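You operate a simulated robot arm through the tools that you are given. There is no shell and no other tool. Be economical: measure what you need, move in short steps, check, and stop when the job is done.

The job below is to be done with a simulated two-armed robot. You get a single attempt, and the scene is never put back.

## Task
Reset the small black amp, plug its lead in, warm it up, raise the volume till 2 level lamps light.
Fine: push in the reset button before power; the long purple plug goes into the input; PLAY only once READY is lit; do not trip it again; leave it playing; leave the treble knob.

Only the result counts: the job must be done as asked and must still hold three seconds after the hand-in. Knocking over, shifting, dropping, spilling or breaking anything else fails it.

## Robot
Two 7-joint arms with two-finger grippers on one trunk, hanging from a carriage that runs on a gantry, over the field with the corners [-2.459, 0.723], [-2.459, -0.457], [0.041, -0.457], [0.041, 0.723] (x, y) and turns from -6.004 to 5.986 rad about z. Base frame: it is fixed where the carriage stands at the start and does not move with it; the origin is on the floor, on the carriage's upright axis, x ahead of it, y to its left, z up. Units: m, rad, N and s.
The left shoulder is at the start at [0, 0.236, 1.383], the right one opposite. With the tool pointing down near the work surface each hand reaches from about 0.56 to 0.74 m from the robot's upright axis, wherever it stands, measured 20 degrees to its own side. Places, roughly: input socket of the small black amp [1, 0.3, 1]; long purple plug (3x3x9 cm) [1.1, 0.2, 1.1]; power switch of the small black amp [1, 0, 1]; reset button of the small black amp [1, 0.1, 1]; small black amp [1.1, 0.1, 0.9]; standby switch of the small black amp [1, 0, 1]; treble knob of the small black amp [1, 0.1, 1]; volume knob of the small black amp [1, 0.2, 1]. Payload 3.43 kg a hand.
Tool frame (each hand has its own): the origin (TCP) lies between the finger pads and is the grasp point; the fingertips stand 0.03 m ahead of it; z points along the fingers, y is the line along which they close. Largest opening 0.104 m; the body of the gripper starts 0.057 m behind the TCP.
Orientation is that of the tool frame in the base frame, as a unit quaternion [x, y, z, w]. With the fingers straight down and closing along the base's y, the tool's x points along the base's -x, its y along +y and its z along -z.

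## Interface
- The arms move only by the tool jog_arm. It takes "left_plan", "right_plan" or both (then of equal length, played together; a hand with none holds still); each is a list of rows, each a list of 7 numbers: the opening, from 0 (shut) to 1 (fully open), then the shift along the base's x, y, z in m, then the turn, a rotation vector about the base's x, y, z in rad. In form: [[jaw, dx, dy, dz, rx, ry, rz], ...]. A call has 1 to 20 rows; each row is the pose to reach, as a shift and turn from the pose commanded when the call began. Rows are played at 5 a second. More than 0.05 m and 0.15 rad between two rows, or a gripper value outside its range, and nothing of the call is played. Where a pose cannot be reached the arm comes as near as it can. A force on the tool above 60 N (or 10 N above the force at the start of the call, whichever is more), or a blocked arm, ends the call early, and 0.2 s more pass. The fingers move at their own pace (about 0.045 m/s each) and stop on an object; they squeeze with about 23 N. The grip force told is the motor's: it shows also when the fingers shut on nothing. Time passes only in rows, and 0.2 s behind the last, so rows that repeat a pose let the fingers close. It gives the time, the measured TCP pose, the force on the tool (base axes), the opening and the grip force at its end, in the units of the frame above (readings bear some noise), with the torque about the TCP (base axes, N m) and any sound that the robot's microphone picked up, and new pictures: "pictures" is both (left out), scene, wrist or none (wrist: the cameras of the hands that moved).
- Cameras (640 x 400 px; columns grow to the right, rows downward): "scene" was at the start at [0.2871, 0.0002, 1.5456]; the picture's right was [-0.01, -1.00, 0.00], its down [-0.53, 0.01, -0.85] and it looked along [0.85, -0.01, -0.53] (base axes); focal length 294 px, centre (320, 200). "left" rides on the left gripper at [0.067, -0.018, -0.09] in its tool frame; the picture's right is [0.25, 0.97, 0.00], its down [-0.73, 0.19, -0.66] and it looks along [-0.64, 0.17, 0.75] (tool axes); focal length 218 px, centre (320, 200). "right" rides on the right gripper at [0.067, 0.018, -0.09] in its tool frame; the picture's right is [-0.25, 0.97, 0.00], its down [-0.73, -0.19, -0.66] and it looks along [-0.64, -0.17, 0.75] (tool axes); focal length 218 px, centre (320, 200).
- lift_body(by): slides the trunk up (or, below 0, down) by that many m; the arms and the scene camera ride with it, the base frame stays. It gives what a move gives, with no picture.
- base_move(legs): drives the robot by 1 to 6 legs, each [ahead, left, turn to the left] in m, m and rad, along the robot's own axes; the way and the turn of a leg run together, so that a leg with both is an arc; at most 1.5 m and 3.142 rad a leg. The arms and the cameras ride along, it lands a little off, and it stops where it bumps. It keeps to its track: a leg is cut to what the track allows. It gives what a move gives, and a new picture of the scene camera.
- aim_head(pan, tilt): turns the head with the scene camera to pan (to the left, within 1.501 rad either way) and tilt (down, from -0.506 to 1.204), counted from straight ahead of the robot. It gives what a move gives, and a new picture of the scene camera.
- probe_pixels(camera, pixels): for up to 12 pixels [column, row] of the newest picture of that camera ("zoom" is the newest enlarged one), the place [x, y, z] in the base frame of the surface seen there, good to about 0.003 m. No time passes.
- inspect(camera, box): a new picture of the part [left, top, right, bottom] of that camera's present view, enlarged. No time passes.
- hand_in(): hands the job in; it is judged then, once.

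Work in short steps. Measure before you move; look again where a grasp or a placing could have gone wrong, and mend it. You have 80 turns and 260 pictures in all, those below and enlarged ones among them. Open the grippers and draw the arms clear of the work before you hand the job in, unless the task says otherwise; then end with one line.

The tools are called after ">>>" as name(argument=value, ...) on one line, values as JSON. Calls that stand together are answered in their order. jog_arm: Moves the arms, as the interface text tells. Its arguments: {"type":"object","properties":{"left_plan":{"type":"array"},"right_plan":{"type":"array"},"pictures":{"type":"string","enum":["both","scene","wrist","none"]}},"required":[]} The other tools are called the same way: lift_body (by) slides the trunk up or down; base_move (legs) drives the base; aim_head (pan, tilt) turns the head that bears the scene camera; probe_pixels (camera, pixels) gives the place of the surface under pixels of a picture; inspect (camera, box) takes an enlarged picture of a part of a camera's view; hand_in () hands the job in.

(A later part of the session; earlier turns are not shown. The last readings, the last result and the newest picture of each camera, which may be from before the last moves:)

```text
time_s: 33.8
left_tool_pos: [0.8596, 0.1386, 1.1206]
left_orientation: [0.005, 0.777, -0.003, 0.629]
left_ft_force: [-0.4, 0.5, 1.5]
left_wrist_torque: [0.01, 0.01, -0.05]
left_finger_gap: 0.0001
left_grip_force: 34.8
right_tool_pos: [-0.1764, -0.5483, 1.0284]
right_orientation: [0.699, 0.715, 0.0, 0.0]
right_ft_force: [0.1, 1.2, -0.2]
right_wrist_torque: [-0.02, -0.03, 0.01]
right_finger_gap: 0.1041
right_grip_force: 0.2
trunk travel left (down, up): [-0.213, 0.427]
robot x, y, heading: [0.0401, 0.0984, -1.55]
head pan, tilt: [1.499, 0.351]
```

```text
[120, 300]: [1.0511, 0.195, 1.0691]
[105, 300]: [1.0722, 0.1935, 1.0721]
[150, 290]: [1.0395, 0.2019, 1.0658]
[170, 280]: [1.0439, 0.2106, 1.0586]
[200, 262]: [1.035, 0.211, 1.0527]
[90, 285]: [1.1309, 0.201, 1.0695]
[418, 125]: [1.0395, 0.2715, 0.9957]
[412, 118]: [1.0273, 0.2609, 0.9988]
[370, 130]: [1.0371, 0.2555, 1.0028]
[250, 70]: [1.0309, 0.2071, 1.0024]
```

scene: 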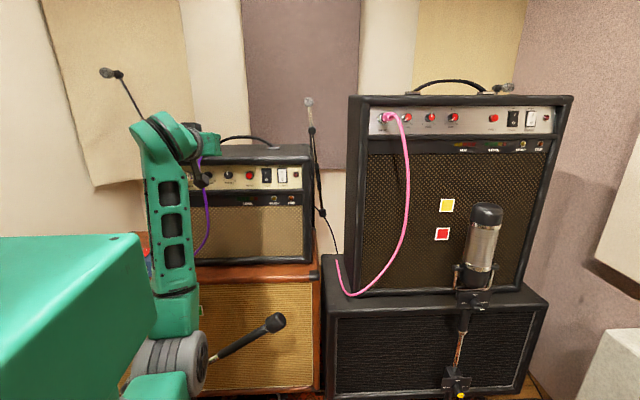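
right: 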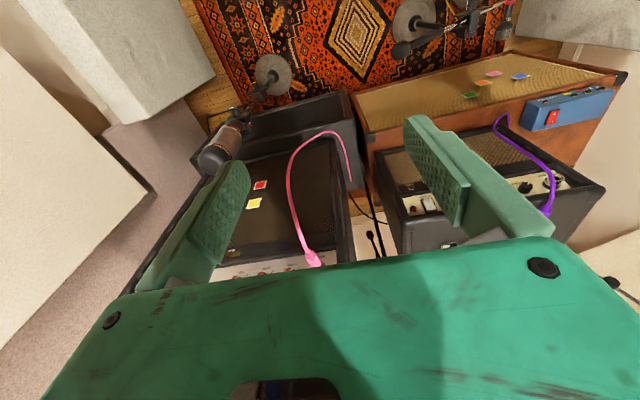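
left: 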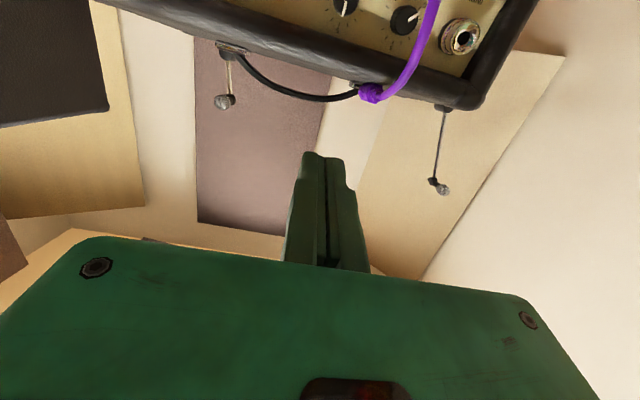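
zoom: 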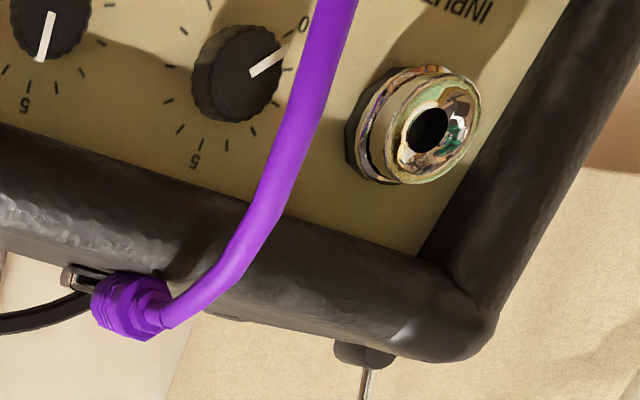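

Reset has latched (x 1.033→1.042) and the amp has not shifted. Now I open the left hand and tilt it 45° down, above and in front of the purple plug, to view it.

>>> jog_arm(left_plan=[[0.2, 0.0, 0.02, 0.03, 0, 0.14, 0], [0.4, 0.0, 0.04, 0.06, 0, 0.28, 0], [0.6, 0.02, 0.062, 0.08, 0, 0.42, 0], [0.6, 0.05, 0.062, 0.08, 0, 0.56, 0], [0.6, 0.07, 0.062, 0.08, 0, 0.6, 0], [0.6, 0.07, 0.062, 0.08, 0, 0.6, 0]], pictures="both")

>>> inspect(camera="left", box=[220, 0, 440, 130])

```text
time_s: 35.1
left_tool_pos: [0.9291, 0.1995, 1.2011]
left_orientation: [0.002, 0.928, -0.003, 0.372]
left_ft_force: [0.1, -0.5, -0.5]
left_wrist_torque: [0.0, 0.0, 0.0]
left_finger_gap: 0.0623
left_grip_force: 0.2
right_tool_pos: [-0.176, -0.5485, 1.0306]
right_orientation: [0.699, 0.715, -0.001, 0.0]
right_ft_force: [0.2, 0.8, 0.2]
right_wrist_torque: [-0.02, 0.01, 0.02]
right_finger_gap: 0.104
right_grip_force: 0.1
trunk travel left (down, up): [-0.213, 0.427]
robot x, y, heading: [0.0422, 0.1001, -1.548]
head pan, tilt: [1.499, 0.351]
```

scene: 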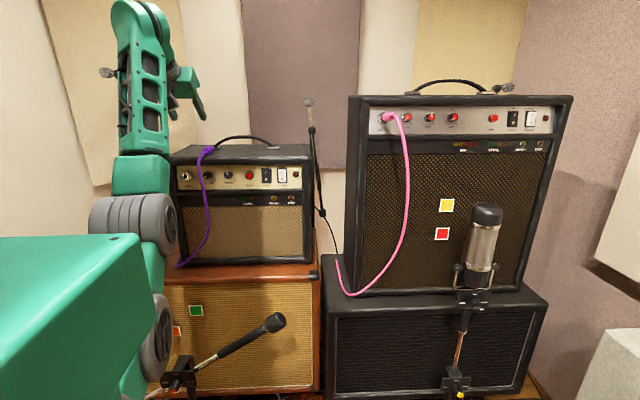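
left: 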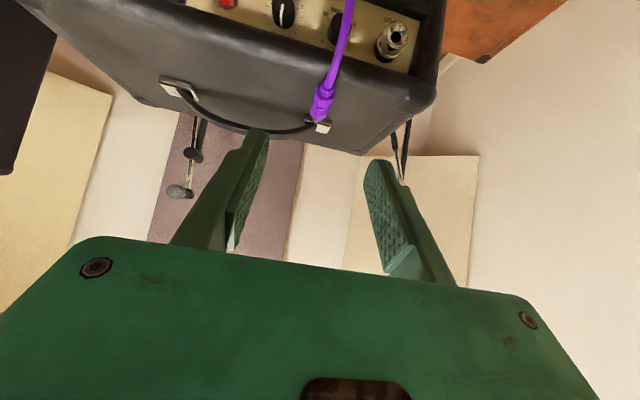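

```text
2.91 times, centred on (330, 65) of left
```

zoom: 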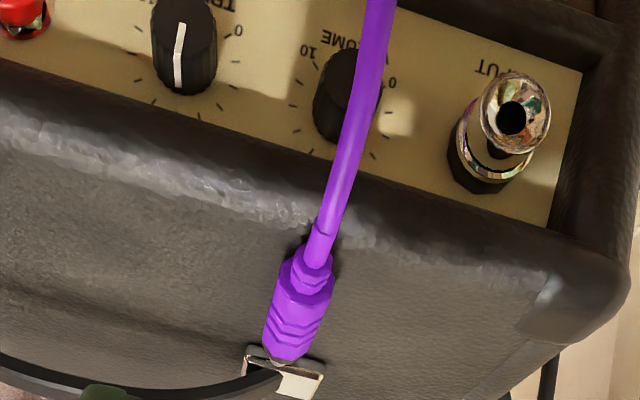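

The plug body spans from the strain relief (318,265) to its front (280,350) next to the handle bracket. I measure it and the socket.

>>> probe_pixels(camera="zoom", pixels=[[318, 262], [308, 285], [300, 310], [288, 340], [270, 335], [320, 310], [240, 290], [275, 360], [512, 118], [488, 100], [545, 110], [515, 160]])

>>> inspect(camera="scene", box=[185, 130, 245, 170])

```text
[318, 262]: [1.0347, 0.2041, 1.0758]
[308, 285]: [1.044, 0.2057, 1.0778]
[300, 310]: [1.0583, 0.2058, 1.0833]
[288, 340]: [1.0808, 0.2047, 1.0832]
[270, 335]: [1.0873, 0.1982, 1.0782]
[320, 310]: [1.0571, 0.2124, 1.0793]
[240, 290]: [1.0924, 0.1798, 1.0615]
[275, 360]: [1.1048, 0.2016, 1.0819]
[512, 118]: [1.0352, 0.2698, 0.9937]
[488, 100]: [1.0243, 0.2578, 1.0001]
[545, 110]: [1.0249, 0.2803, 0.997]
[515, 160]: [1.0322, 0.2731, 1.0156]
```

```text
10.00 times, centred on (215, 150) of scene
```

zoom: 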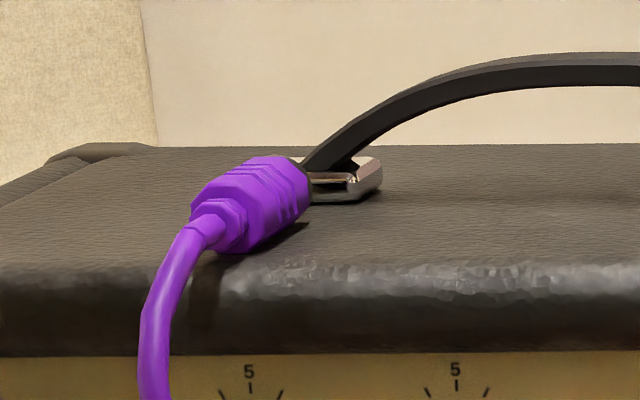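

The plug body runs x 1.04–1.09 at y≈0.204, centre z≈1.073. To gain reach I move the carriage 0.09 in +y (its own backward).

>>> base_move(legs=[[-0.09, 0, 0]])

```text
time_s: 36.3
left_tool_pos: [0.9266, 0.2903, 1.2004]
left_orientation: [0.003, 0.928, -0.003, 0.372]
left_ft_force: [0.9, 0.1, 0.1]
left_wrist_torque: [-0.03, -0.04, -0.01]
left_finger_gap: 0.0625
left_grip_force: 0.0
right_tool_pos: [-0.1792, -0.4578, 1.0292]
right_orientation: [0.699, 0.715, 0.0, -0.001]
right_ft_force: [-0.2, 0.0, -0.1]
right_wrist_torque: [-0.02, 0.02, 0.04]
right_finger_gap: 0.1043
right_grip_force: 0.0
trunk travel left (down, up): [-0.213, 0.427]
robot x, y, heading: [0.0411, 0.1915, -1.549]
head pan, tilt: [1.499, 0.351]
```

scene: 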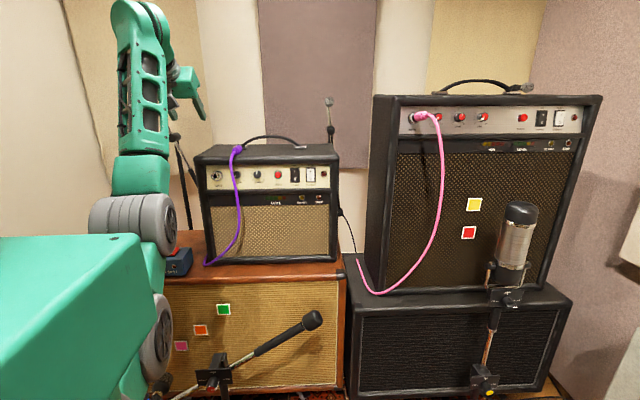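

I level the tool to ~0.25 rad pitch and bring it to a pre-grasp in front of the plug at (0.97,0.204,1.115).

>>> jog_arm(left_plan=[[0.6, 0.0, -0.03, 0.0, 0, -0.14, 0], [0.6, 0.0, -0.06, -0.01, 0, -0.28, 0], [0.6, 0.01, -0.086, -0.03, 0, -0.42, 0], [0.6, 0.025, -0.086, -0.06, 0, -0.558, 0], [0.6, 0.043, -0.086, -0.085, 0, -0.558, 0], [0.6, 0.043, -0.086, -0.085, 0, -0.558, 0]], pictures="both")

>>> inspect(camera="left", box=[220, 60, 460, 200])

```text
time_s: 37.7
left_tool_pos: [0.9698, 0.2025, 1.1153]
left_orientation: [0.004, 0.789, -0.003, 0.614]
left_ft_force: [-0.1, -0.9, -0.4]
left_wrist_torque: [0.0, 0.0, -0.01]
left_finger_gap: 0.0623
left_grip_force: 0.0
right_tool_pos: [-0.1793, -0.4583, 1.0283]
right_orientation: [0.699, 0.715, 0.0, 0.0]
right_ft_force: [-1.4, -1.0, -0.8]
right_wrist_torque: [0.0, -0.02, -0.01]
right_finger_gap: 0.1039
right_grip_force: 0.1
trunk travel left (down, up): [-0.213, 0.427]
robot x, y, heading: [0.0367, 0.1953, -1.547]
head pan, tilt: [1.499, 0.351]
```

scene: 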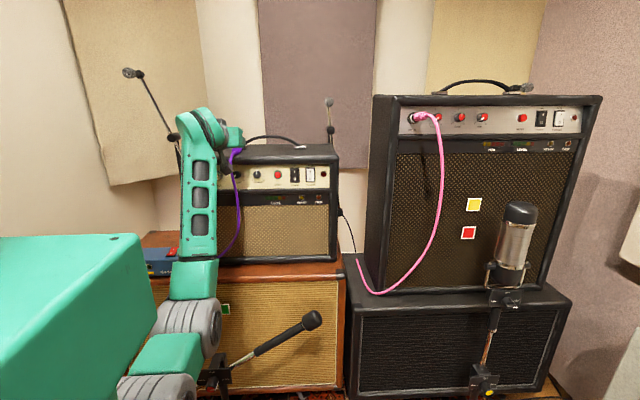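
left: 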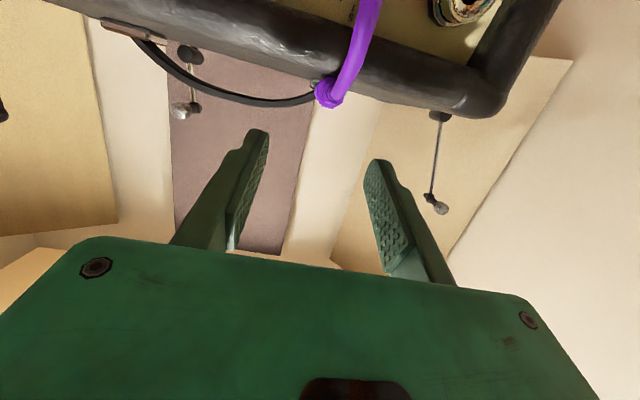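

```text
2.67 times, centred on (340, 130) of left
```

zoom: 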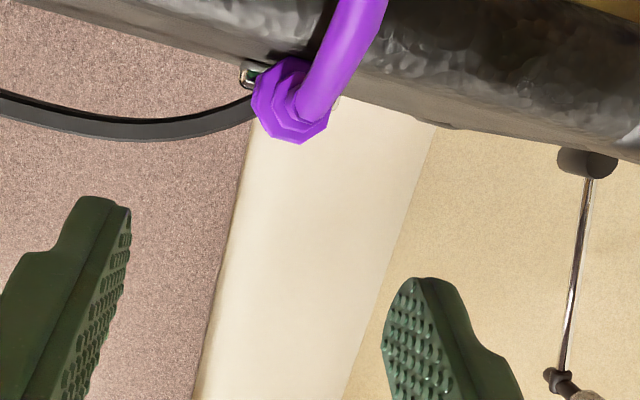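

Plug sits between the fingers. I advance over it without closing yet.

>>> jog_arm(left_plan=[[0.6, 0.03, 0.0015, -0.012, 0, 0, 0], [0.6, 0.055, 0.0015, -0.022, 0, 0, 0], [0.6, 0.07, 0.0015, -0.028, 0, 0, 0], [0.6, 0.081, 0.0015, -0.033, 0, 0, 0], [0.6, 0.081, 0.0015, -0.033, 0, 0, 0]], pictures="both")

>>> inspect(camera="left", box=[220, 60, 460, 200])

>>> inspect(camera="scene", box=[190, 110, 310, 185])

```text
time_s: 38.9
left_tool_pos: [1.0506, 0.206, 1.0832]
left_orientation: [0.005, 0.79, -0.003, 0.614]
left_ft_force: [-0.9, 0.6, 0.1]
left_wrist_torque: [-0.01, 0.03, -0.03]
left_finger_gap: 0.0626
left_grip_force: 0.1
right_tool_pos: [-0.18, -0.4575, 1.0299]
right_orientation: [0.699, 0.715, 0.0, 0.0]
right_ft_force: [0.8, -0.6, -0.4]
right_wrist_torque: [-0.03, -0.03, 0.03]
right_finger_gap: 0.1042
right_grip_force: 0.0
trunk travel left (down, up): [-0.213, 0.427]
robot x, y, heading: [0.0365, 0.196, -1.542]
head pan, tilt: [1.499, 0.351]
```

scene: 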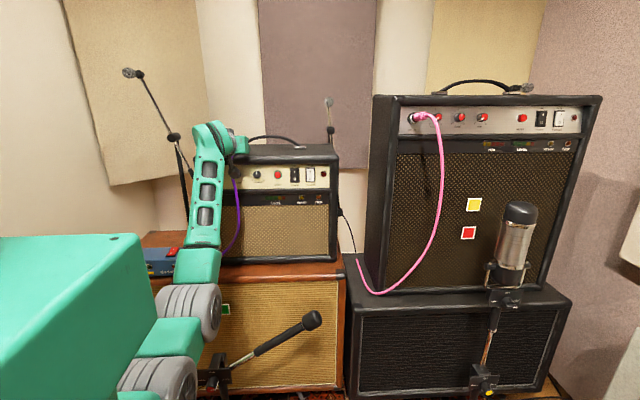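
left: 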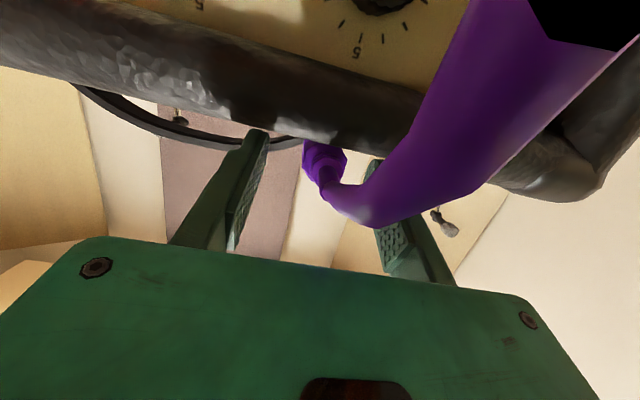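

```text
2.67 times, centred on (340, 130) of left
```

zoom: 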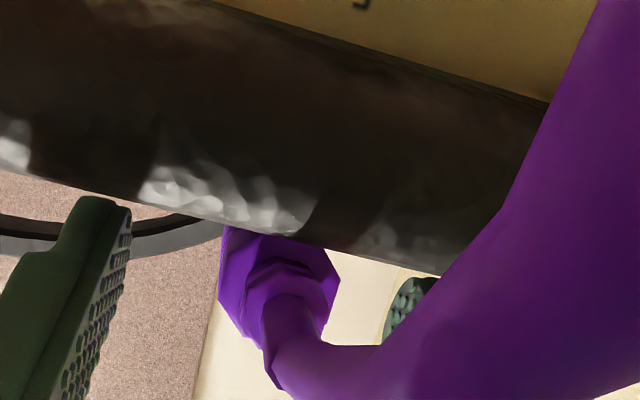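

```text
5.33 times, centred on (250, 148) of scene
```

zoom: 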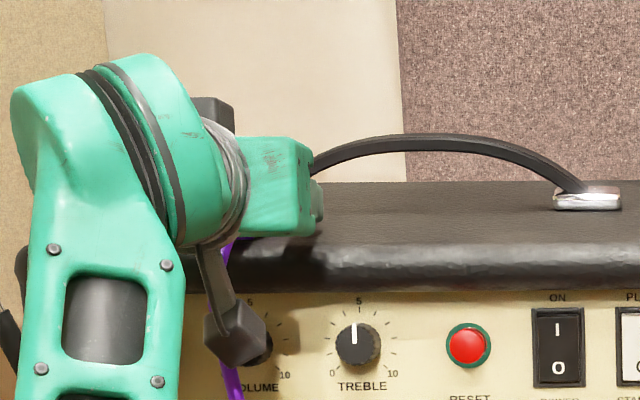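

The plug lies between the pads. I close on it.

>>> jog_arm(left_plan=[[0.4, 0, -0.001, -0.002, 0, 0, 0], [0.2, 0, -0.001, -0.002, 0, 0, 0], [0.1, 0, -0.001, -0.002, 0, 0, 0], [0.05, 0, -0.001, -0.002, 0, 0, 0], [0.05, 0, -0.001, -0.002, 0, 0, 0]], pictures="wrist")

>>> inspect(camera="left", box=[260, 100, 420, 200])

```text
time_s: 40.1
left_tool_pos: [1.0503, 0.2037, 1.0808]
left_orientation: [0.003, 0.79, -0.002, 0.613]
left_ft_force: [0.2, 1.0, -0.6]
left_wrist_torque: [0.03, -0.04, 0.01]
left_finger_gap: 0.021
left_grip_force: 22.7
right_tool_pos: [-0.18, -0.4588, 1.0288]
right_orientation: [0.699, 0.715, 0.0, 0.0]
right_ft_force: [-0.2, -0.4, -0.1]
right_wrist_torque: [0.01, 0.0, -0.01]
right_finger_gap: 0.1038
right_grip_force: 0.1
trunk travel left (down, up): [-0.213, 0.427]
robot x, y, heading: [0.0402, 0.1944, -1.547]
head pan, tilt: [1.499, 0.351]
```

left: 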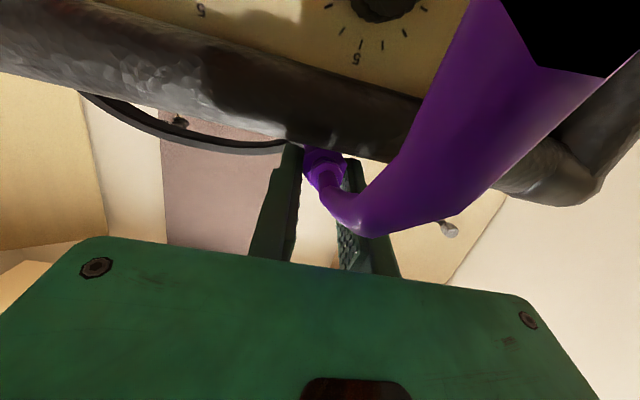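

```text
4.00 times, centred on (340, 150) of left
```

zoom: 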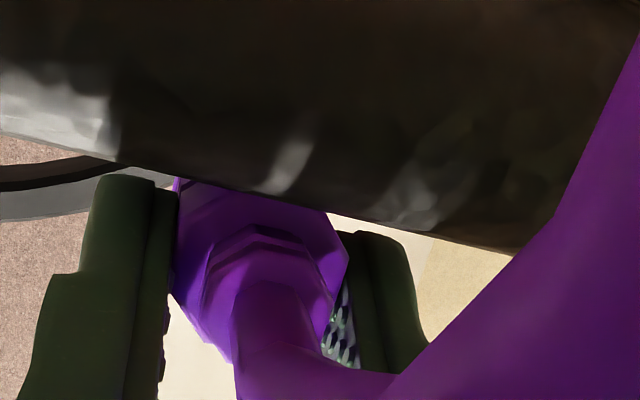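

Held at a 21 mm gap. I draw the plug straight back, then lift a little and stop in front of the amp to look.

>>> jog_arm(left_plan=[[0.0, -0.012, 0, 0.001, 0, 0, 0], [0.0, -0.03, 0, 0.002, 0, 0, 0], [0.0, -0.05, 0, 0.004, 0, 0, 0], [0.0, -0.075, 0, 0.012, 0, 0, 0], [0.0, -0.1, 0.01, 0.02, 0, 0, 0], [0.0, -0.12, 0.03, 0.02, 0, 0, 0], [0.0, -0.13, 0.05, 0.01, 0, 0, 0], [0.0, -0.13, 0.069, 0.0, 0, 0, 0], [0.0, -0.13, 0.069, 0.0, 0, 0, 0]], pictures="both")

>>> inspect(camera="left", box=[240, 60, 480, 210])

>>> inspect(camera="scene", box=[170, 110, 290, 185])

```text
time_s: 42.1
left_tool_pos: [0.9203, 0.272, 1.0806]
left_orientation: [0.004, 0.79, -0.002, 0.614]
left_ft_force: [0.2, -0.2, -0.8]
left_wrist_torque: [0.04, 0.0, -0.03]
left_finger_gap: 0.021
left_grip_force: 23.4
right_tool_pos: [-0.1789, -0.4584, 1.0299]
right_orientation: [0.699, 0.715, 0.001, -0.001]
right_ft_force: [0.3, 0.0, 0.5]
right_wrist_torque: [0.0, 0.0, -0.03]
right_finger_gap: 0.1038
right_grip_force: 0.0
trunk travel left (down, up): [-0.213, 0.427]
robot x, y, heading: [0.0372, 0.1926, -1.546]
head pan, tilt: [1.499, 0.351]
```

scene: 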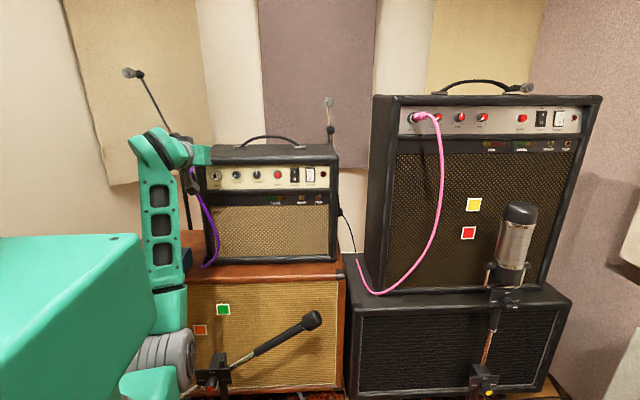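
left: 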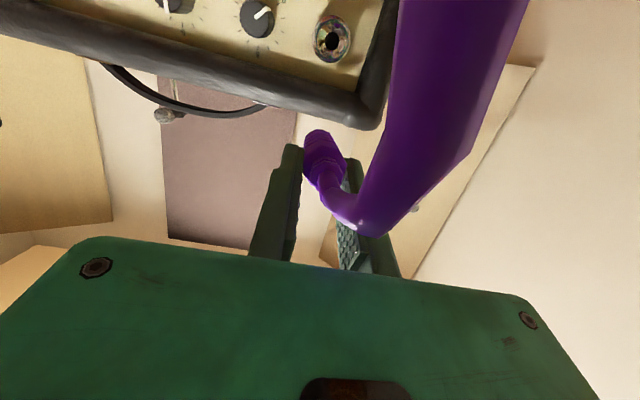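

```text
2.67 times, centred on (360, 135) of left
```

zoom: 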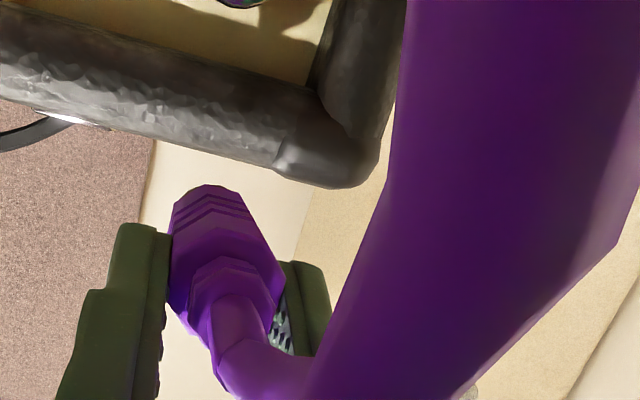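

```text
5.33 times, centred on (230, 148) of scene
```

zoom: 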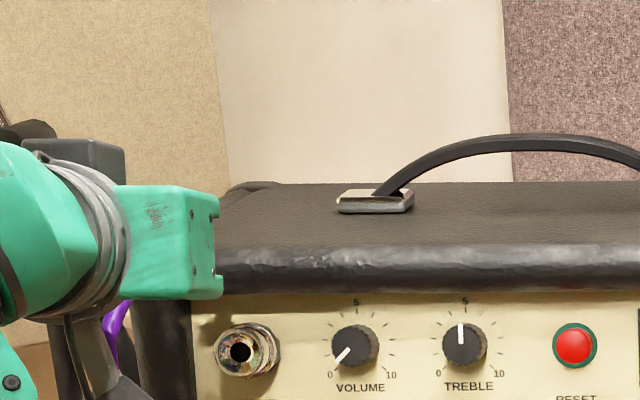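

I measure the socket rim in the scene view, and the held plug in the wrist view.

>>> probe_pixels(camera="zoom", pixels=[[217, 353], [260, 353], [240, 329], [240, 377], [240, 353], [221, 340], [255, 367], [300, 330]])

>>> probe_pixels(camera="left", pixels=[[320, 133], [312, 150], [320, 150], [330, 150], [320, 165], [325, 172], [328, 182], [336, 195], [331, 38], [318, 38], [345, 38], [331, 25]])

>>> inspect(camera="left", box=[290, 110, 370, 210])

```text
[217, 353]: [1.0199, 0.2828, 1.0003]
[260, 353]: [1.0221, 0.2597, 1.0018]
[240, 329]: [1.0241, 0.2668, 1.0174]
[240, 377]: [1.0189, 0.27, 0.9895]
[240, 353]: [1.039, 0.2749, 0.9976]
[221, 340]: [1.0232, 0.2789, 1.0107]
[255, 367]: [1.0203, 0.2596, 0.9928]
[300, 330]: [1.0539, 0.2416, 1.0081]
```

```text
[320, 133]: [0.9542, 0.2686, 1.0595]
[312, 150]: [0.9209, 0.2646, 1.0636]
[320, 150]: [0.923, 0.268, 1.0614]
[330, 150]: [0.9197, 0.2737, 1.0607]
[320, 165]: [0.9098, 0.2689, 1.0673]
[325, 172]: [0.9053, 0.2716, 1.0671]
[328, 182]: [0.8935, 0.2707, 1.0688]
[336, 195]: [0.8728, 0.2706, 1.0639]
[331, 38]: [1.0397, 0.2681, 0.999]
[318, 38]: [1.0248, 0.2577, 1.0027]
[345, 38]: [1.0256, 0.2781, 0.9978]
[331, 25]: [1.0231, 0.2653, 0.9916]
```

```text
4.00 times, centred on (330, 160) of left
```

zoom: 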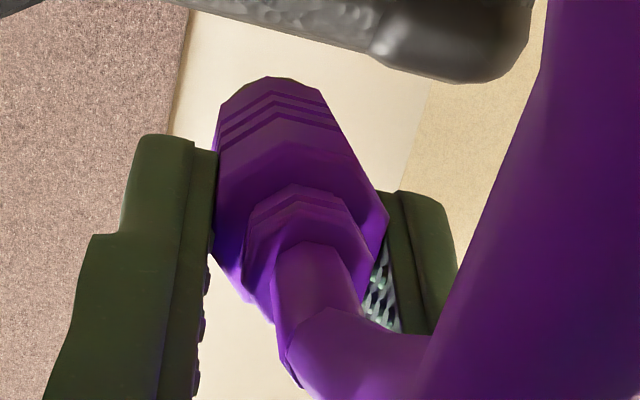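

Socket rim centre is (1.021,0.2705,1.0025), axis tilted 0.2 rad down. I tilt the plug by 0.2 rad and lower it to line up with that axis, with tip short of the socket.

>>> jog_arm(left_plan=[[0.0, -0.005, 0, -0.015, 0, 0.07, 0], [0.0, -0.005, -0.0015, -0.03, 0, 0.14, 0], [0.0, 0, -0.0015, -0.045, 0, 0.2, 0], [0.0, 0.005, -0.0015, -0.0498, 0, 0.2, 0], [0.0, 0.005, -0.0015, -0.0498, 0, 0.2, 0]], pictures="both")

>>> inspect(camera="left", box=[240, 0, 480, 150])

>>> inspect(camera="scene", box=[170, 140, 250, 190])

```text
time_s: 43.3
left_tool_pos: [0.9269, 0.2721, 1.0316]
left_orientation: [0.005, 0.847, -0.004, 0.531]
left_ft_force: [0.6, 0.0, -0.5]
left_wrist_torque: [-0.01, 0.0, -0.02]
left_finger_gap: 0.0209
left_grip_force: 22.7
right_tool_pos: [-0.1783, -0.4577, 1.0307]
right_orientation: [0.699, 0.715, -0.001, 0.0]
right_ft_force: [0.3, 0.2, -0.3]
right_wrist_torque: [0.02, -0.01, -0.01]
right_finger_gap: 0.1038
right_grip_force: 0.1
trunk travel left (down, up): [-0.213, 0.427]
robot x, y, heading: [0.038, 0.1898, -1.55]
head pan, tilt: [1.499, 0.351]
```

scene: 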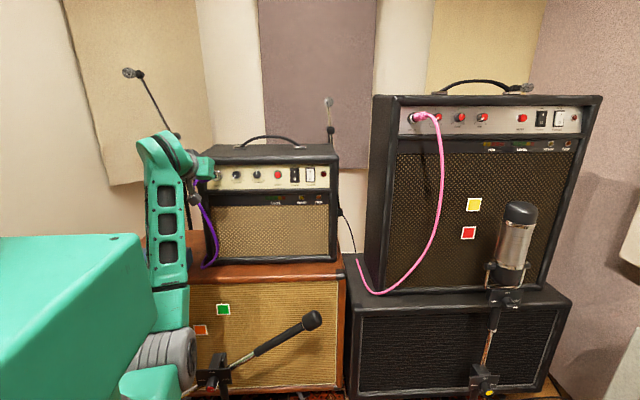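
left: 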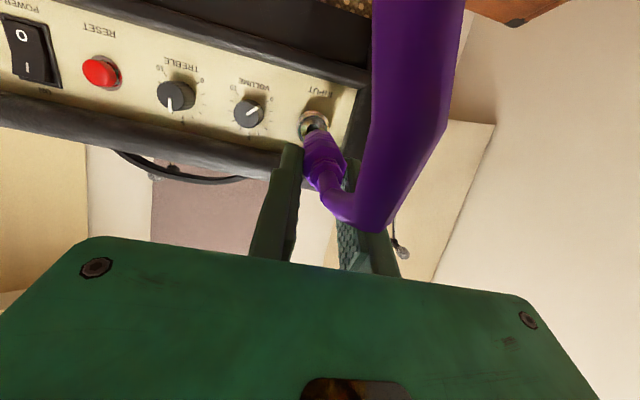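

```text
2.67 times, centred on (360, 75) of left
```

zoom: 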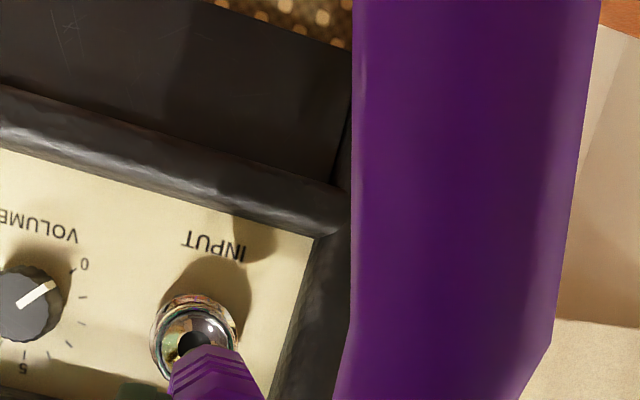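

```text
8.00 times, centred on (210, 165) of scene
```

zoom: 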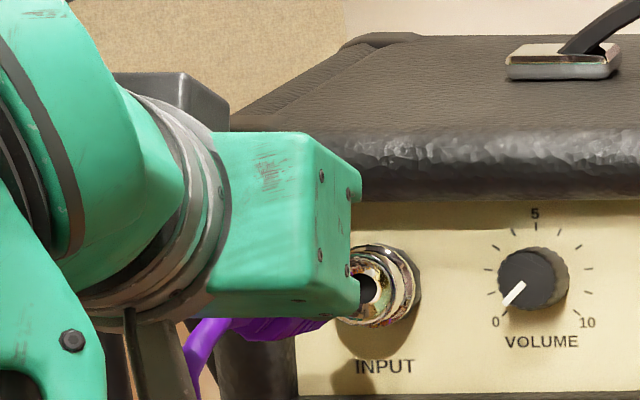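

The plug body points at the socket hole (312,125). I advance along the axis in small steps toward and into it, watching force.

>>> jog_arm(left_plan=[[0.0, 0.01, -0.001, -0.002, 0, 0, 0], [0.0, 0.018, -0.001, -0.0037, 0, 0, 0], [0.0, 0.024, -0.001, -0.0049, 0, 0, 0], [0.0, 0.03, -0.001, -0.0061, 0, 0, 0], [0.0, 0.03, -0.001, -0.0061, 0, 0, 0]], pictures="both")

>>> inspect(camera="left", box=[260, 80, 400, 200])

>>> inspect(camera="scene", box=[180, 150, 250, 190])

```text
time_s: 44.5
left_tool_pos: [0.956, 0.2704, 1.0248]
left_orientation: [0.005, 0.847, -0.003, 0.532]
left_ft_force: [-1.1, 0.1, -0.4]
left_wrist_torque: [0.04, 0.01, -0.01]
left_finger_gap: 0.021
left_grip_force: 23.0
right_tool_pos: [-0.1791, -0.4574, 1.0294]
right_orientation: [0.699, 0.715, 0.001, 0.0]
right_ft_force: [-0.5, -0.3, -0.2]
right_wrist_torque: [0.02, 0.02, 0.0]
right_finger_gap: 0.104
right_grip_force: 0.1
trunk travel left (down, up): [-0.213, 0.427]
robot x, y, heading: [0.0404, 0.1938, -1.548]
head pan, tilt: [1.499, 0.351]
```

scene: 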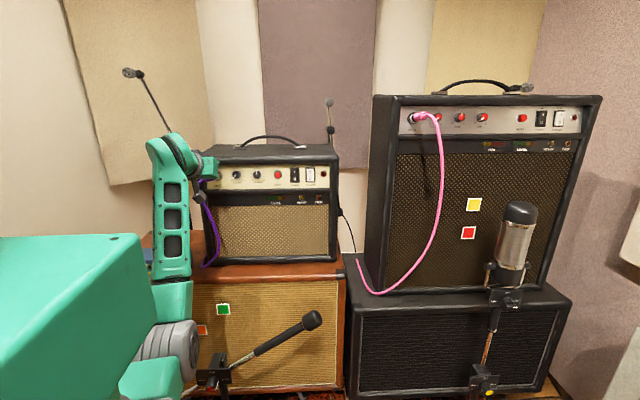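
left: 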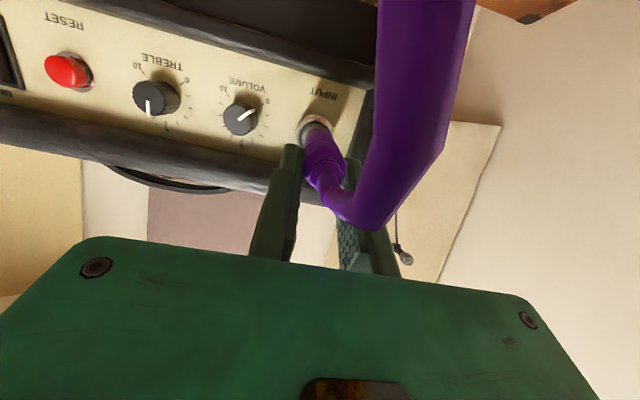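

```text
3.33 times, centred on (330, 140) of left
```

zoom: 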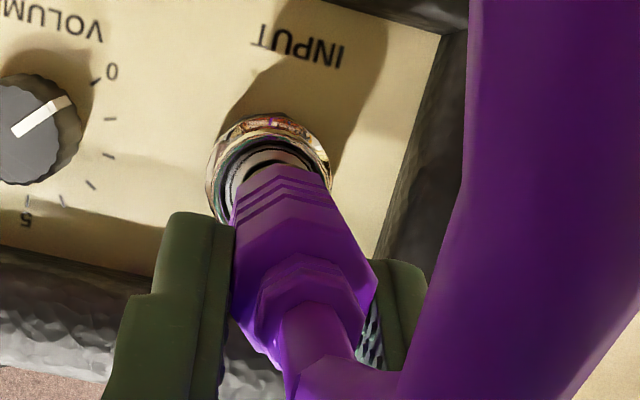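

```text
9.14 times, centred on (215, 170) of scene
```

zoom: 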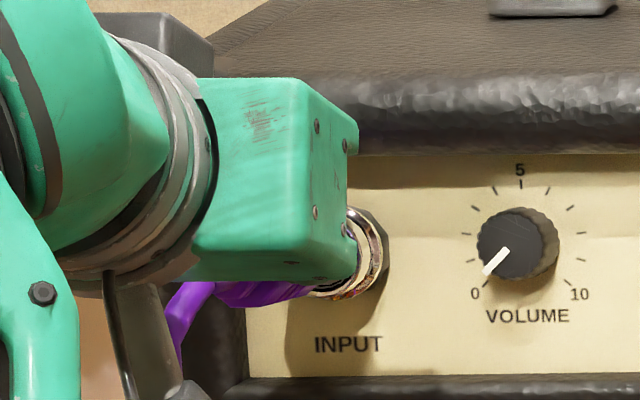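

No resistance; plug seems to be entering the socket. I continue 2.5 cm further in small steps.

>>> jog_arm(left_plan=[[0.0, 0.005, 0, -0.001, 0, 0, 0], [0.0, 0.01, 0, -0.002, 0, 0, 0], [0.0, 0.015, 0, -0.003, 0, 0, 0], [0.0, 0.02, 0, -0.004, 0, 0, 0], [0.0, 0.024, 0, -0.0049, 0, 0, 0], [0.0, 0.028, 0, -0.0057, 0, 0, 0]], pictures="wrist")

>>> inspect(camera="left", box=[260, 80, 400, 200])

```text
time_s: 45.9
left_tool_pos: [0.9781, 0.2707, 1.0206]
left_orientation: [0.004, 0.846, -0.002, 0.533]
left_ft_force: [-48.5, -3.8, 12.6]
left_wrist_torque: [-0.1, 0.31, -0.23]
left_finger_gap: 0.0209
left_grip_force: 22.9
right_tool_pos: [-0.1825, -0.4584, 1.0313]
right_orientation: [0.699, 0.716, -0.001, 0.0]
right_ft_force: [-0.6, 0.3, 0.1]
right_wrist_torque: [-0.03, 0.0, 0.03]
right_finger_gap: 0.104
right_grip_force: 0.0
trunk travel left (down, up): [-0.213, 0.427]
robot x, y, heading: [0.0381, 0.1918, -1.552]
head pan, tilt: [1.499, 0.351]
```

left: 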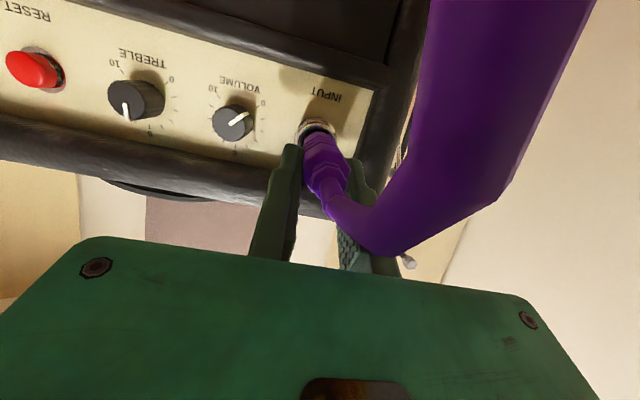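

```text
3.33 times, centred on (330, 140) of left
```

zoom: 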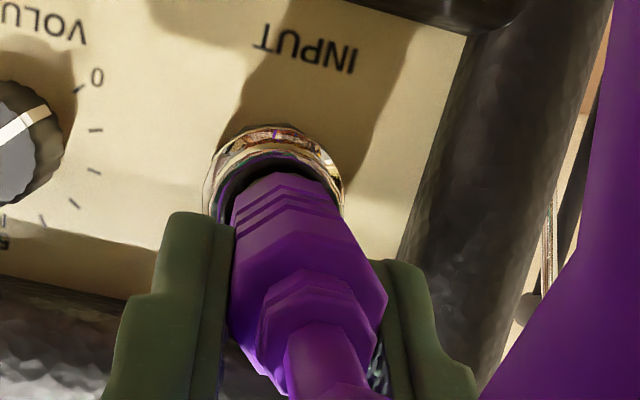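

It stopped where the body front (≈1.02) meets the socket rim, ~48 N: seated, apparently. I relax the push, open the fingers slightly and look.

>>> jog_arm(left_plan=[[0.0, -0.006, 0, 0.0012, 0, 0, 0], [0.25, -0.006, 0, 0.0012, 0, 0, 0], [0.45, -0.006, 0, 0.0012, 0, 0, 0], [0.6, -0.006, 0, 0.0012, 0, 0, 0], [0.6, -0.006, 0, 0.0012, 0, 0, 0]], pictures="wrist")

>>> inspect(camera="left", box=[260, 80, 400, 200])

>>> probe_pixels(camera="zoom", pixels=[[285, 185], [300, 240], [320, 320], [270, 140], [335, 190]])

```text
time_s: 47.1
left_tool_pos: [0.9781, 0.2706, 1.0198]
left_orientation: [0.004, 0.847, -0.003, 0.531]
left_ft_force: [-1.4, 0.1, 0.4]
left_wrist_torque: [0.04, -0.02, 0.0]
left_finger_gap: 0.0625
left_grip_force: 0.0
right_tool_pos: [-0.1791, -0.4572, 1.029]
right_orientation: [0.699, 0.715, 0.0, 0.001]
right_ft_force: [0.0, -0.2, -0.9]
right_wrist_torque: [0.03, -0.02, -0.02]
right_finger_gap: 0.1039
right_grip_force: 0.0
trunk travel left (down, up): [-0.213, 0.427]
robot x, y, heading: [0.0377, 0.1953, -1.55]
head pan, tilt: [1.499, 0.351]
```

left: 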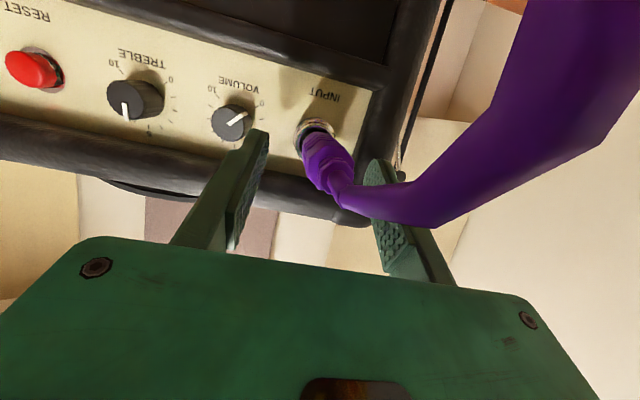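

```text
3.33 times, centred on (330, 140) of left
```

zoom: 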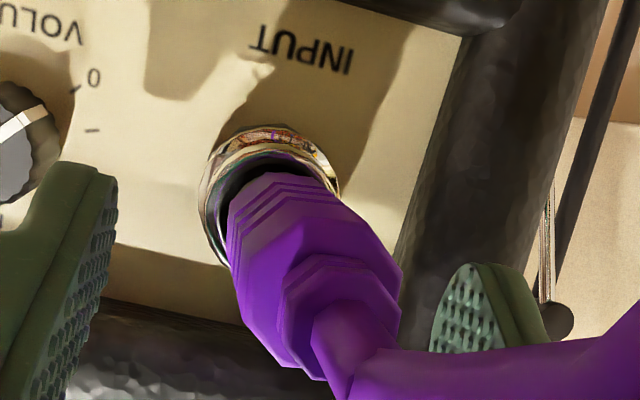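

```text
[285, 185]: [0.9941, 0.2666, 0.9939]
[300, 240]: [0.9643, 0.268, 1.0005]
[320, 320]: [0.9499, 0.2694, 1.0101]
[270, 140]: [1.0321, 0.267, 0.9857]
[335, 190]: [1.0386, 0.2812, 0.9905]
```

The plug stays in, slightly swung by its lead. I retract the open hand along its axis to see it from the scene camera.

>>> jog_arm(left_plan=[[0.6, -0.03, 0, 0.014, 0, 0, 0], [0.6, -0.07, 0, 0.034, 0, 0, 0], [0.6, -0.1, 0, 0.06, 0, 0, 0], [0.6, -0.12, 0.03, 0.09, 0, 0, 0], [0.6, -0.13, 0.06, 0.12, 0, 0, 0], [0.6, -0.13, 0.08, 0.15, 0, 0, 0]], pictures="both")

>>> inspect(camera="scene", box=[175, 150, 255, 200])

>>> inspect(camera="left", box=[200, 0, 360, 100])

```text
time_s: 48.5
left_tool_pos: [0.8576, 0.3229, 1.1702]
left_orientation: [0.004, 0.847, -0.002, 0.531]
left_ft_force: [0.3, -0.4, -0.1]
left_wrist_torque: [0.0, -0.02, 0.0]
left_finger_gap: 0.0623
left_grip_force: 0.1
left hand out of reach, approached as far as the arm can: row 5, 6
right_tool_pos: [-0.1794, -0.4587, 1.0296]
right_orientation: [0.699, 0.715, 0.0, 0.0]
right_ft_force: [-0.3, 0.0, 0.4]
right_wrist_torque: [0.0, 0.03, 0.01]
right_finger_gap: 0.1041
right_grip_force: 0.0
trunk travel left (down, up): [-0.213, 0.427]
robot x, y, heading: [0.0386, 0.1953, -1.554]
head pan, tilt: [1.499, 0.351]
```

scene: 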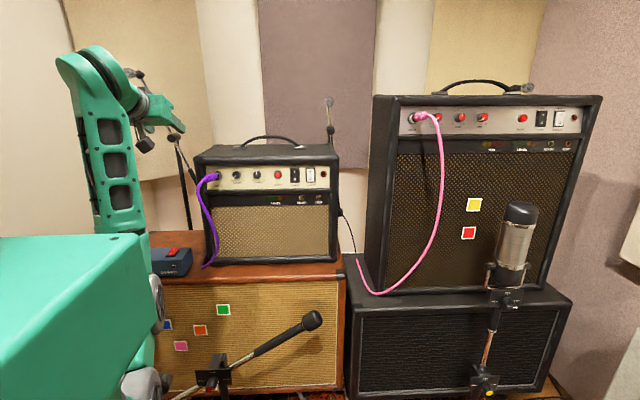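
left: 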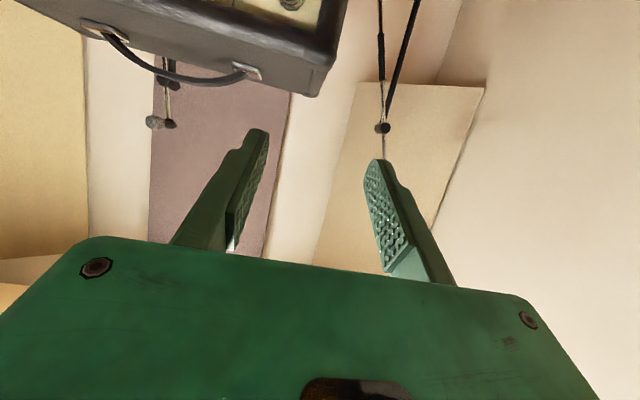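

```text
8.00 times, centred on (215, 175) of scene
```

zoom: 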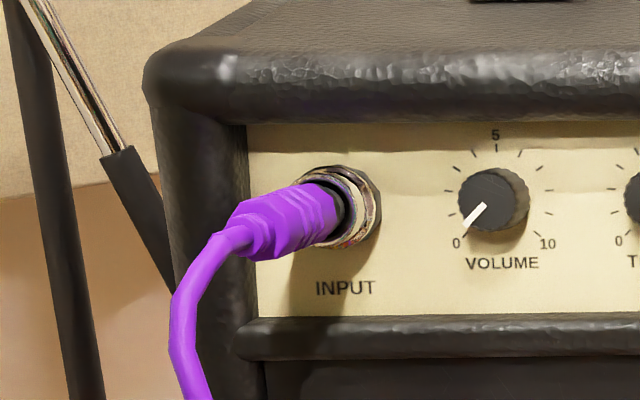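

```text
4.00 times, centred on (280, 50) of left
```

zoom: 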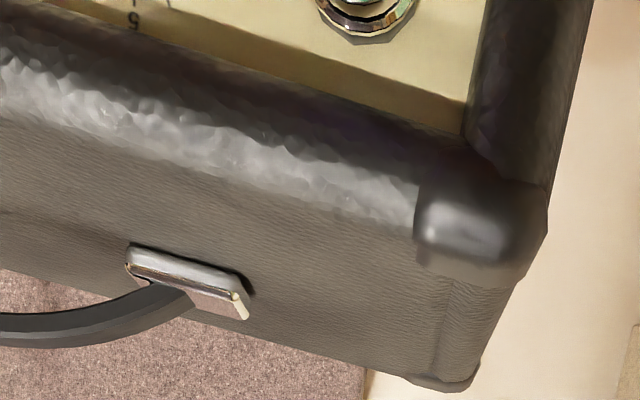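

The plug's collar is up against the socket: seated, and reset stays in. Next, power: I move the carriage 0.12 back toward −y to have the switch well within reach.

>>> base_move(legs=[[0.12, 0, 0]])

```text
time_s: 49.7
left_tool_pos: [0.8594, 0.202, 1.1693]
left_orientation: [0.003, 0.847, -0.003, 0.531]
left_ft_force: [0.5, 0.1, 0.2]
left_wrist_torque: [0.01, -0.01, 0.02]
left_finger_gap: 0.0624
left_grip_force: 0.0
right_tool_pos: [-0.1765, -0.5789, 1.0299]
right_orientation: [0.699, 0.715, 0.0, 0.0]
right_ft_force: [0.2, -0.4, 0.4]
right_wrist_torque: [-0.01, -0.05, -0.01]
right_finger_gap: 0.1041
right_grip_force: 0.0
trunk travel left (down, up): [-0.213, 0.427]
robot x, y, heading: [0.0402, 0.075, -1.551]
head pan, tilt: [1.499, 0.351]
```

scene: 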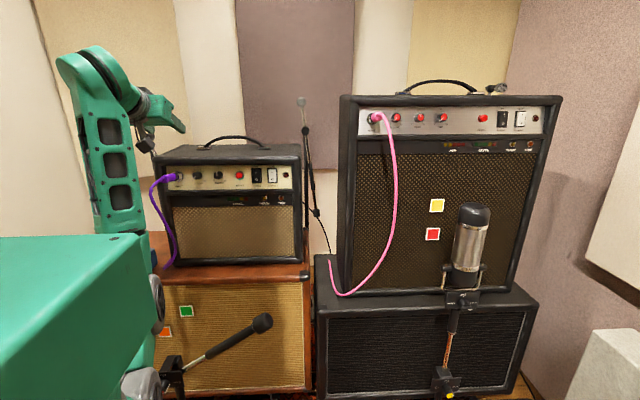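

I close the fingers and go to a stand-off in front of the power rocker's upper half.

>>> jog_arm(left_plan=[[0.4, 0.0, -0.04, -0.01, 0, -0.06, 0], [0.2, 0.0, -0.08, -0.025, 0, -0.12, 0], [0.0, 0.01, -0.115, -0.05, 0, -0.19, 0], [0.0, 0.02, -0.14, -0.085, 0, -0.25, 0], [0.0, 0.045, -0.16, -0.115, 0, -0.25, 0], [0.0, 0.08, -0.1755, -0.14, 0, -0.25, 0], [0.0, 0.121, -0.1755, -0.146, 0, -0.25, 0], [0.0, 0.121, -0.1755, -0.146, 0, -0.25, 0]], pictures="both")

>>> inspect(camera="left", box=[240, 80, 400, 200])

```text
time_s: 51.5
left_tool_pos: [0.9785, 0.0257, 1.0226]
left_orientation: [0.004, 0.775, -0.002, 0.632]
left_ft_force: [0.7, 0.2, 0.1]
left_wrist_torque: [0.01, 0.02, -0.04]
left_finger_gap: 0.0
left_grip_force: 22.9
right_tool_pos: [-0.1784, -0.5781, 1.0288]
right_orientation: [0.7, 0.714, 0.001, 0.0]
right_ft_force: [0.2, -0.6, -0.7]
right_wrist_torque: [0.0, 0.0, -0.01]
right_finger_gap: 0.1042
right_grip_force: 0.0
trunk travel left (down, up): [-0.213, 0.427]
robot x, y, heading: [0.0437, 0.071, -1.548]
head pan, tilt: [1.499, 0.351]
```

scene: 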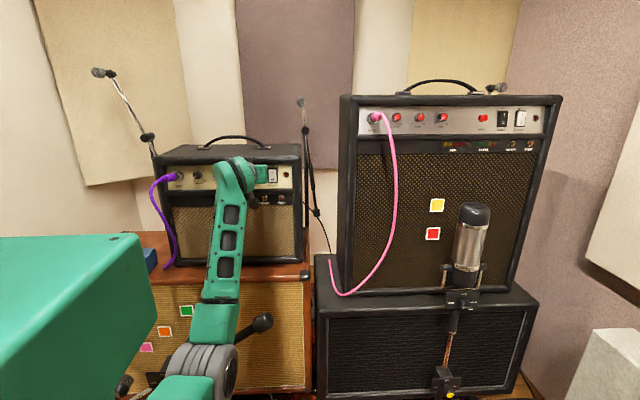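
left: 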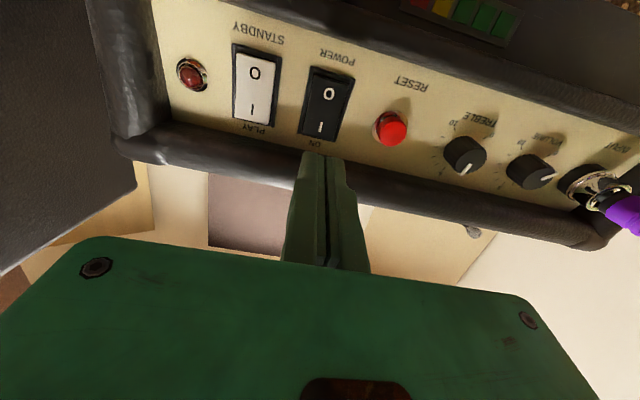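

```text
3.33 times, centred on (320, 140) of left
```

zoom: 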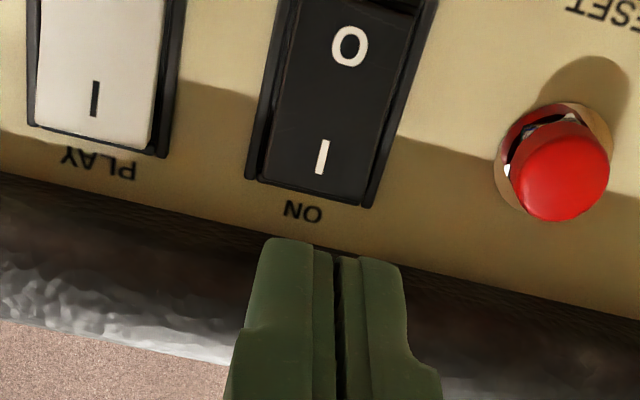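

Before powering I double check that reset is really latched in: the cap at (560,170) of the zoom seems to stand a bit proud.

>>> probe_pixels(camera="zoom", pixels=[[560, 160], [565, 195], [545, 175], [625, 235], [480, 190], [322, 155], [350, 45], [95, 95]])

>>> inspect(camera="left", box=[350, 90, 430, 160])

```text
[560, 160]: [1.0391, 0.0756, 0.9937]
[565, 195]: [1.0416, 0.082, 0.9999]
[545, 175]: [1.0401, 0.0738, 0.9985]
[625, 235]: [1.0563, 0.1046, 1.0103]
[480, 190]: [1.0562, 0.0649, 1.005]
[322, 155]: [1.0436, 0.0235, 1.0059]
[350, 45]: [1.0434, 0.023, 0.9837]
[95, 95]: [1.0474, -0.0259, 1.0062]
```

```text
5.71 times, centred on (390, 125) of left
```

zoom: 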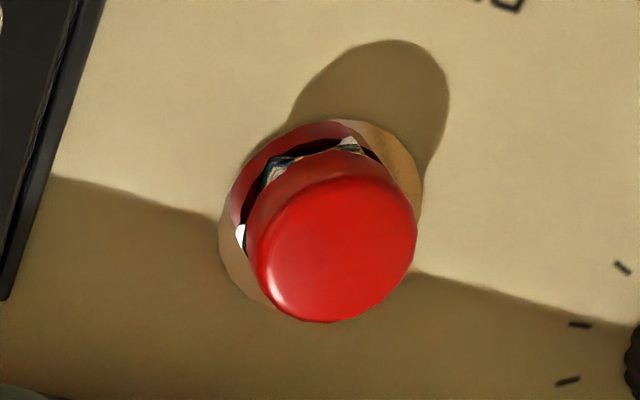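

Cap is ~8 mm deeper than in its popped state, so it has latched. Now I push the upper half of the power rocker (I) in small steps.

>>> jog_arm(left_plan=[[0, 0.02, 0, -0.002, 0, 0, 0], [0, 0.03, 0, -0.003, 0, 0, 0], [0, 0.034, 0, -0.003, 0, 0, 0], [0, 0.037, 0, -0.003, 0, 0, 0], [0, 0.04, 0, -0.0035, 0, 0, 0], [0, 0.043, 0, -0.004, 0, 0, 0]], pictures="wrist")

>>> inspect(camera="left", box=[240, 60, 400, 180])

>>> inspect(camera="scene", box=[180, 150, 310, 230])

```text
time_s: 52.9
left_tool_pos: [1.0243, 0.0259, 1.0187]
left_orientation: [0.003, 0.774, -0.001, 0.633]
left_ft_force: [-0.3, 1.0, -0.2]
left_wrist_torque: [-0.02, -0.02, -0.02]
left_finger_gap: 0.0
left_grip_force: 22.5
right_tool_pos: [-0.1776, -0.5775, 1.0288]
right_orientation: [0.699, 0.715, 0.0, 0.0]
right_ft_force: [-0.3, 0.1, 0.5]
right_wrist_torque: [-0.01, -0.02, -0.02]
right_finger_gap: 0.104
right_grip_force: 0.2
trunk travel left (down, up): [-0.213, 0.427]
robot x, y, heading: [0.0416, 0.0686, -1.551]
head pan, tilt: [1.499, 0.351]
```

left: 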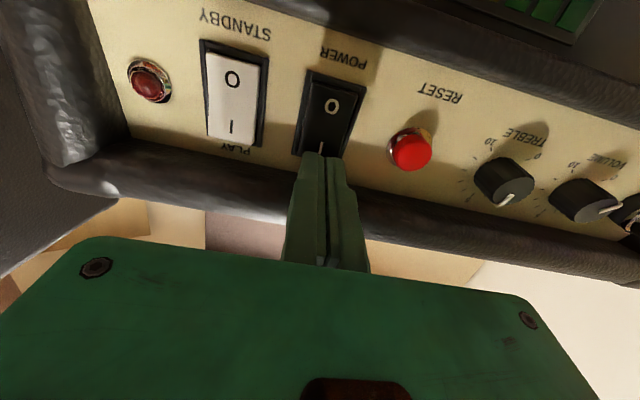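

```text
3.33 times, centred on (320, 120) of left
```

zoom: 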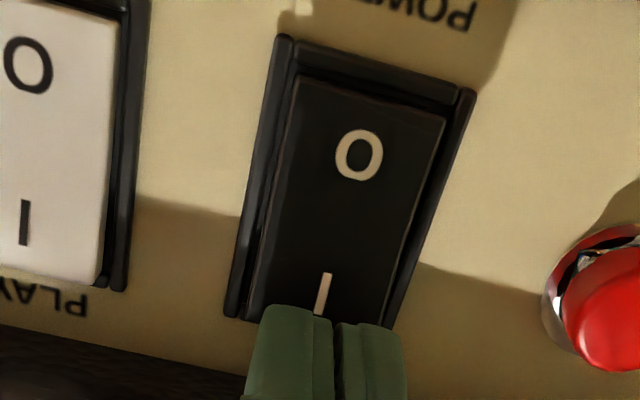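

```text
4.92 times, centred on (245, 190) of scene
```

zoom: 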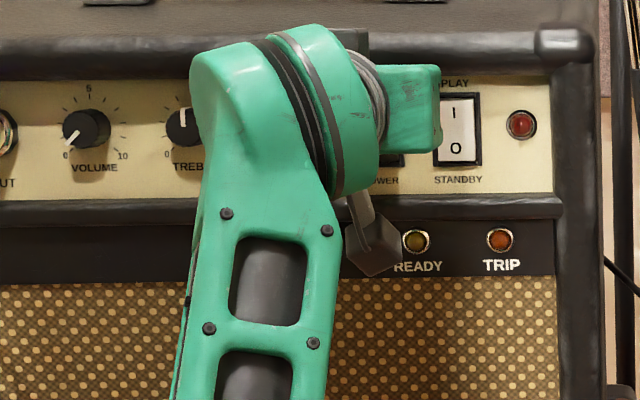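

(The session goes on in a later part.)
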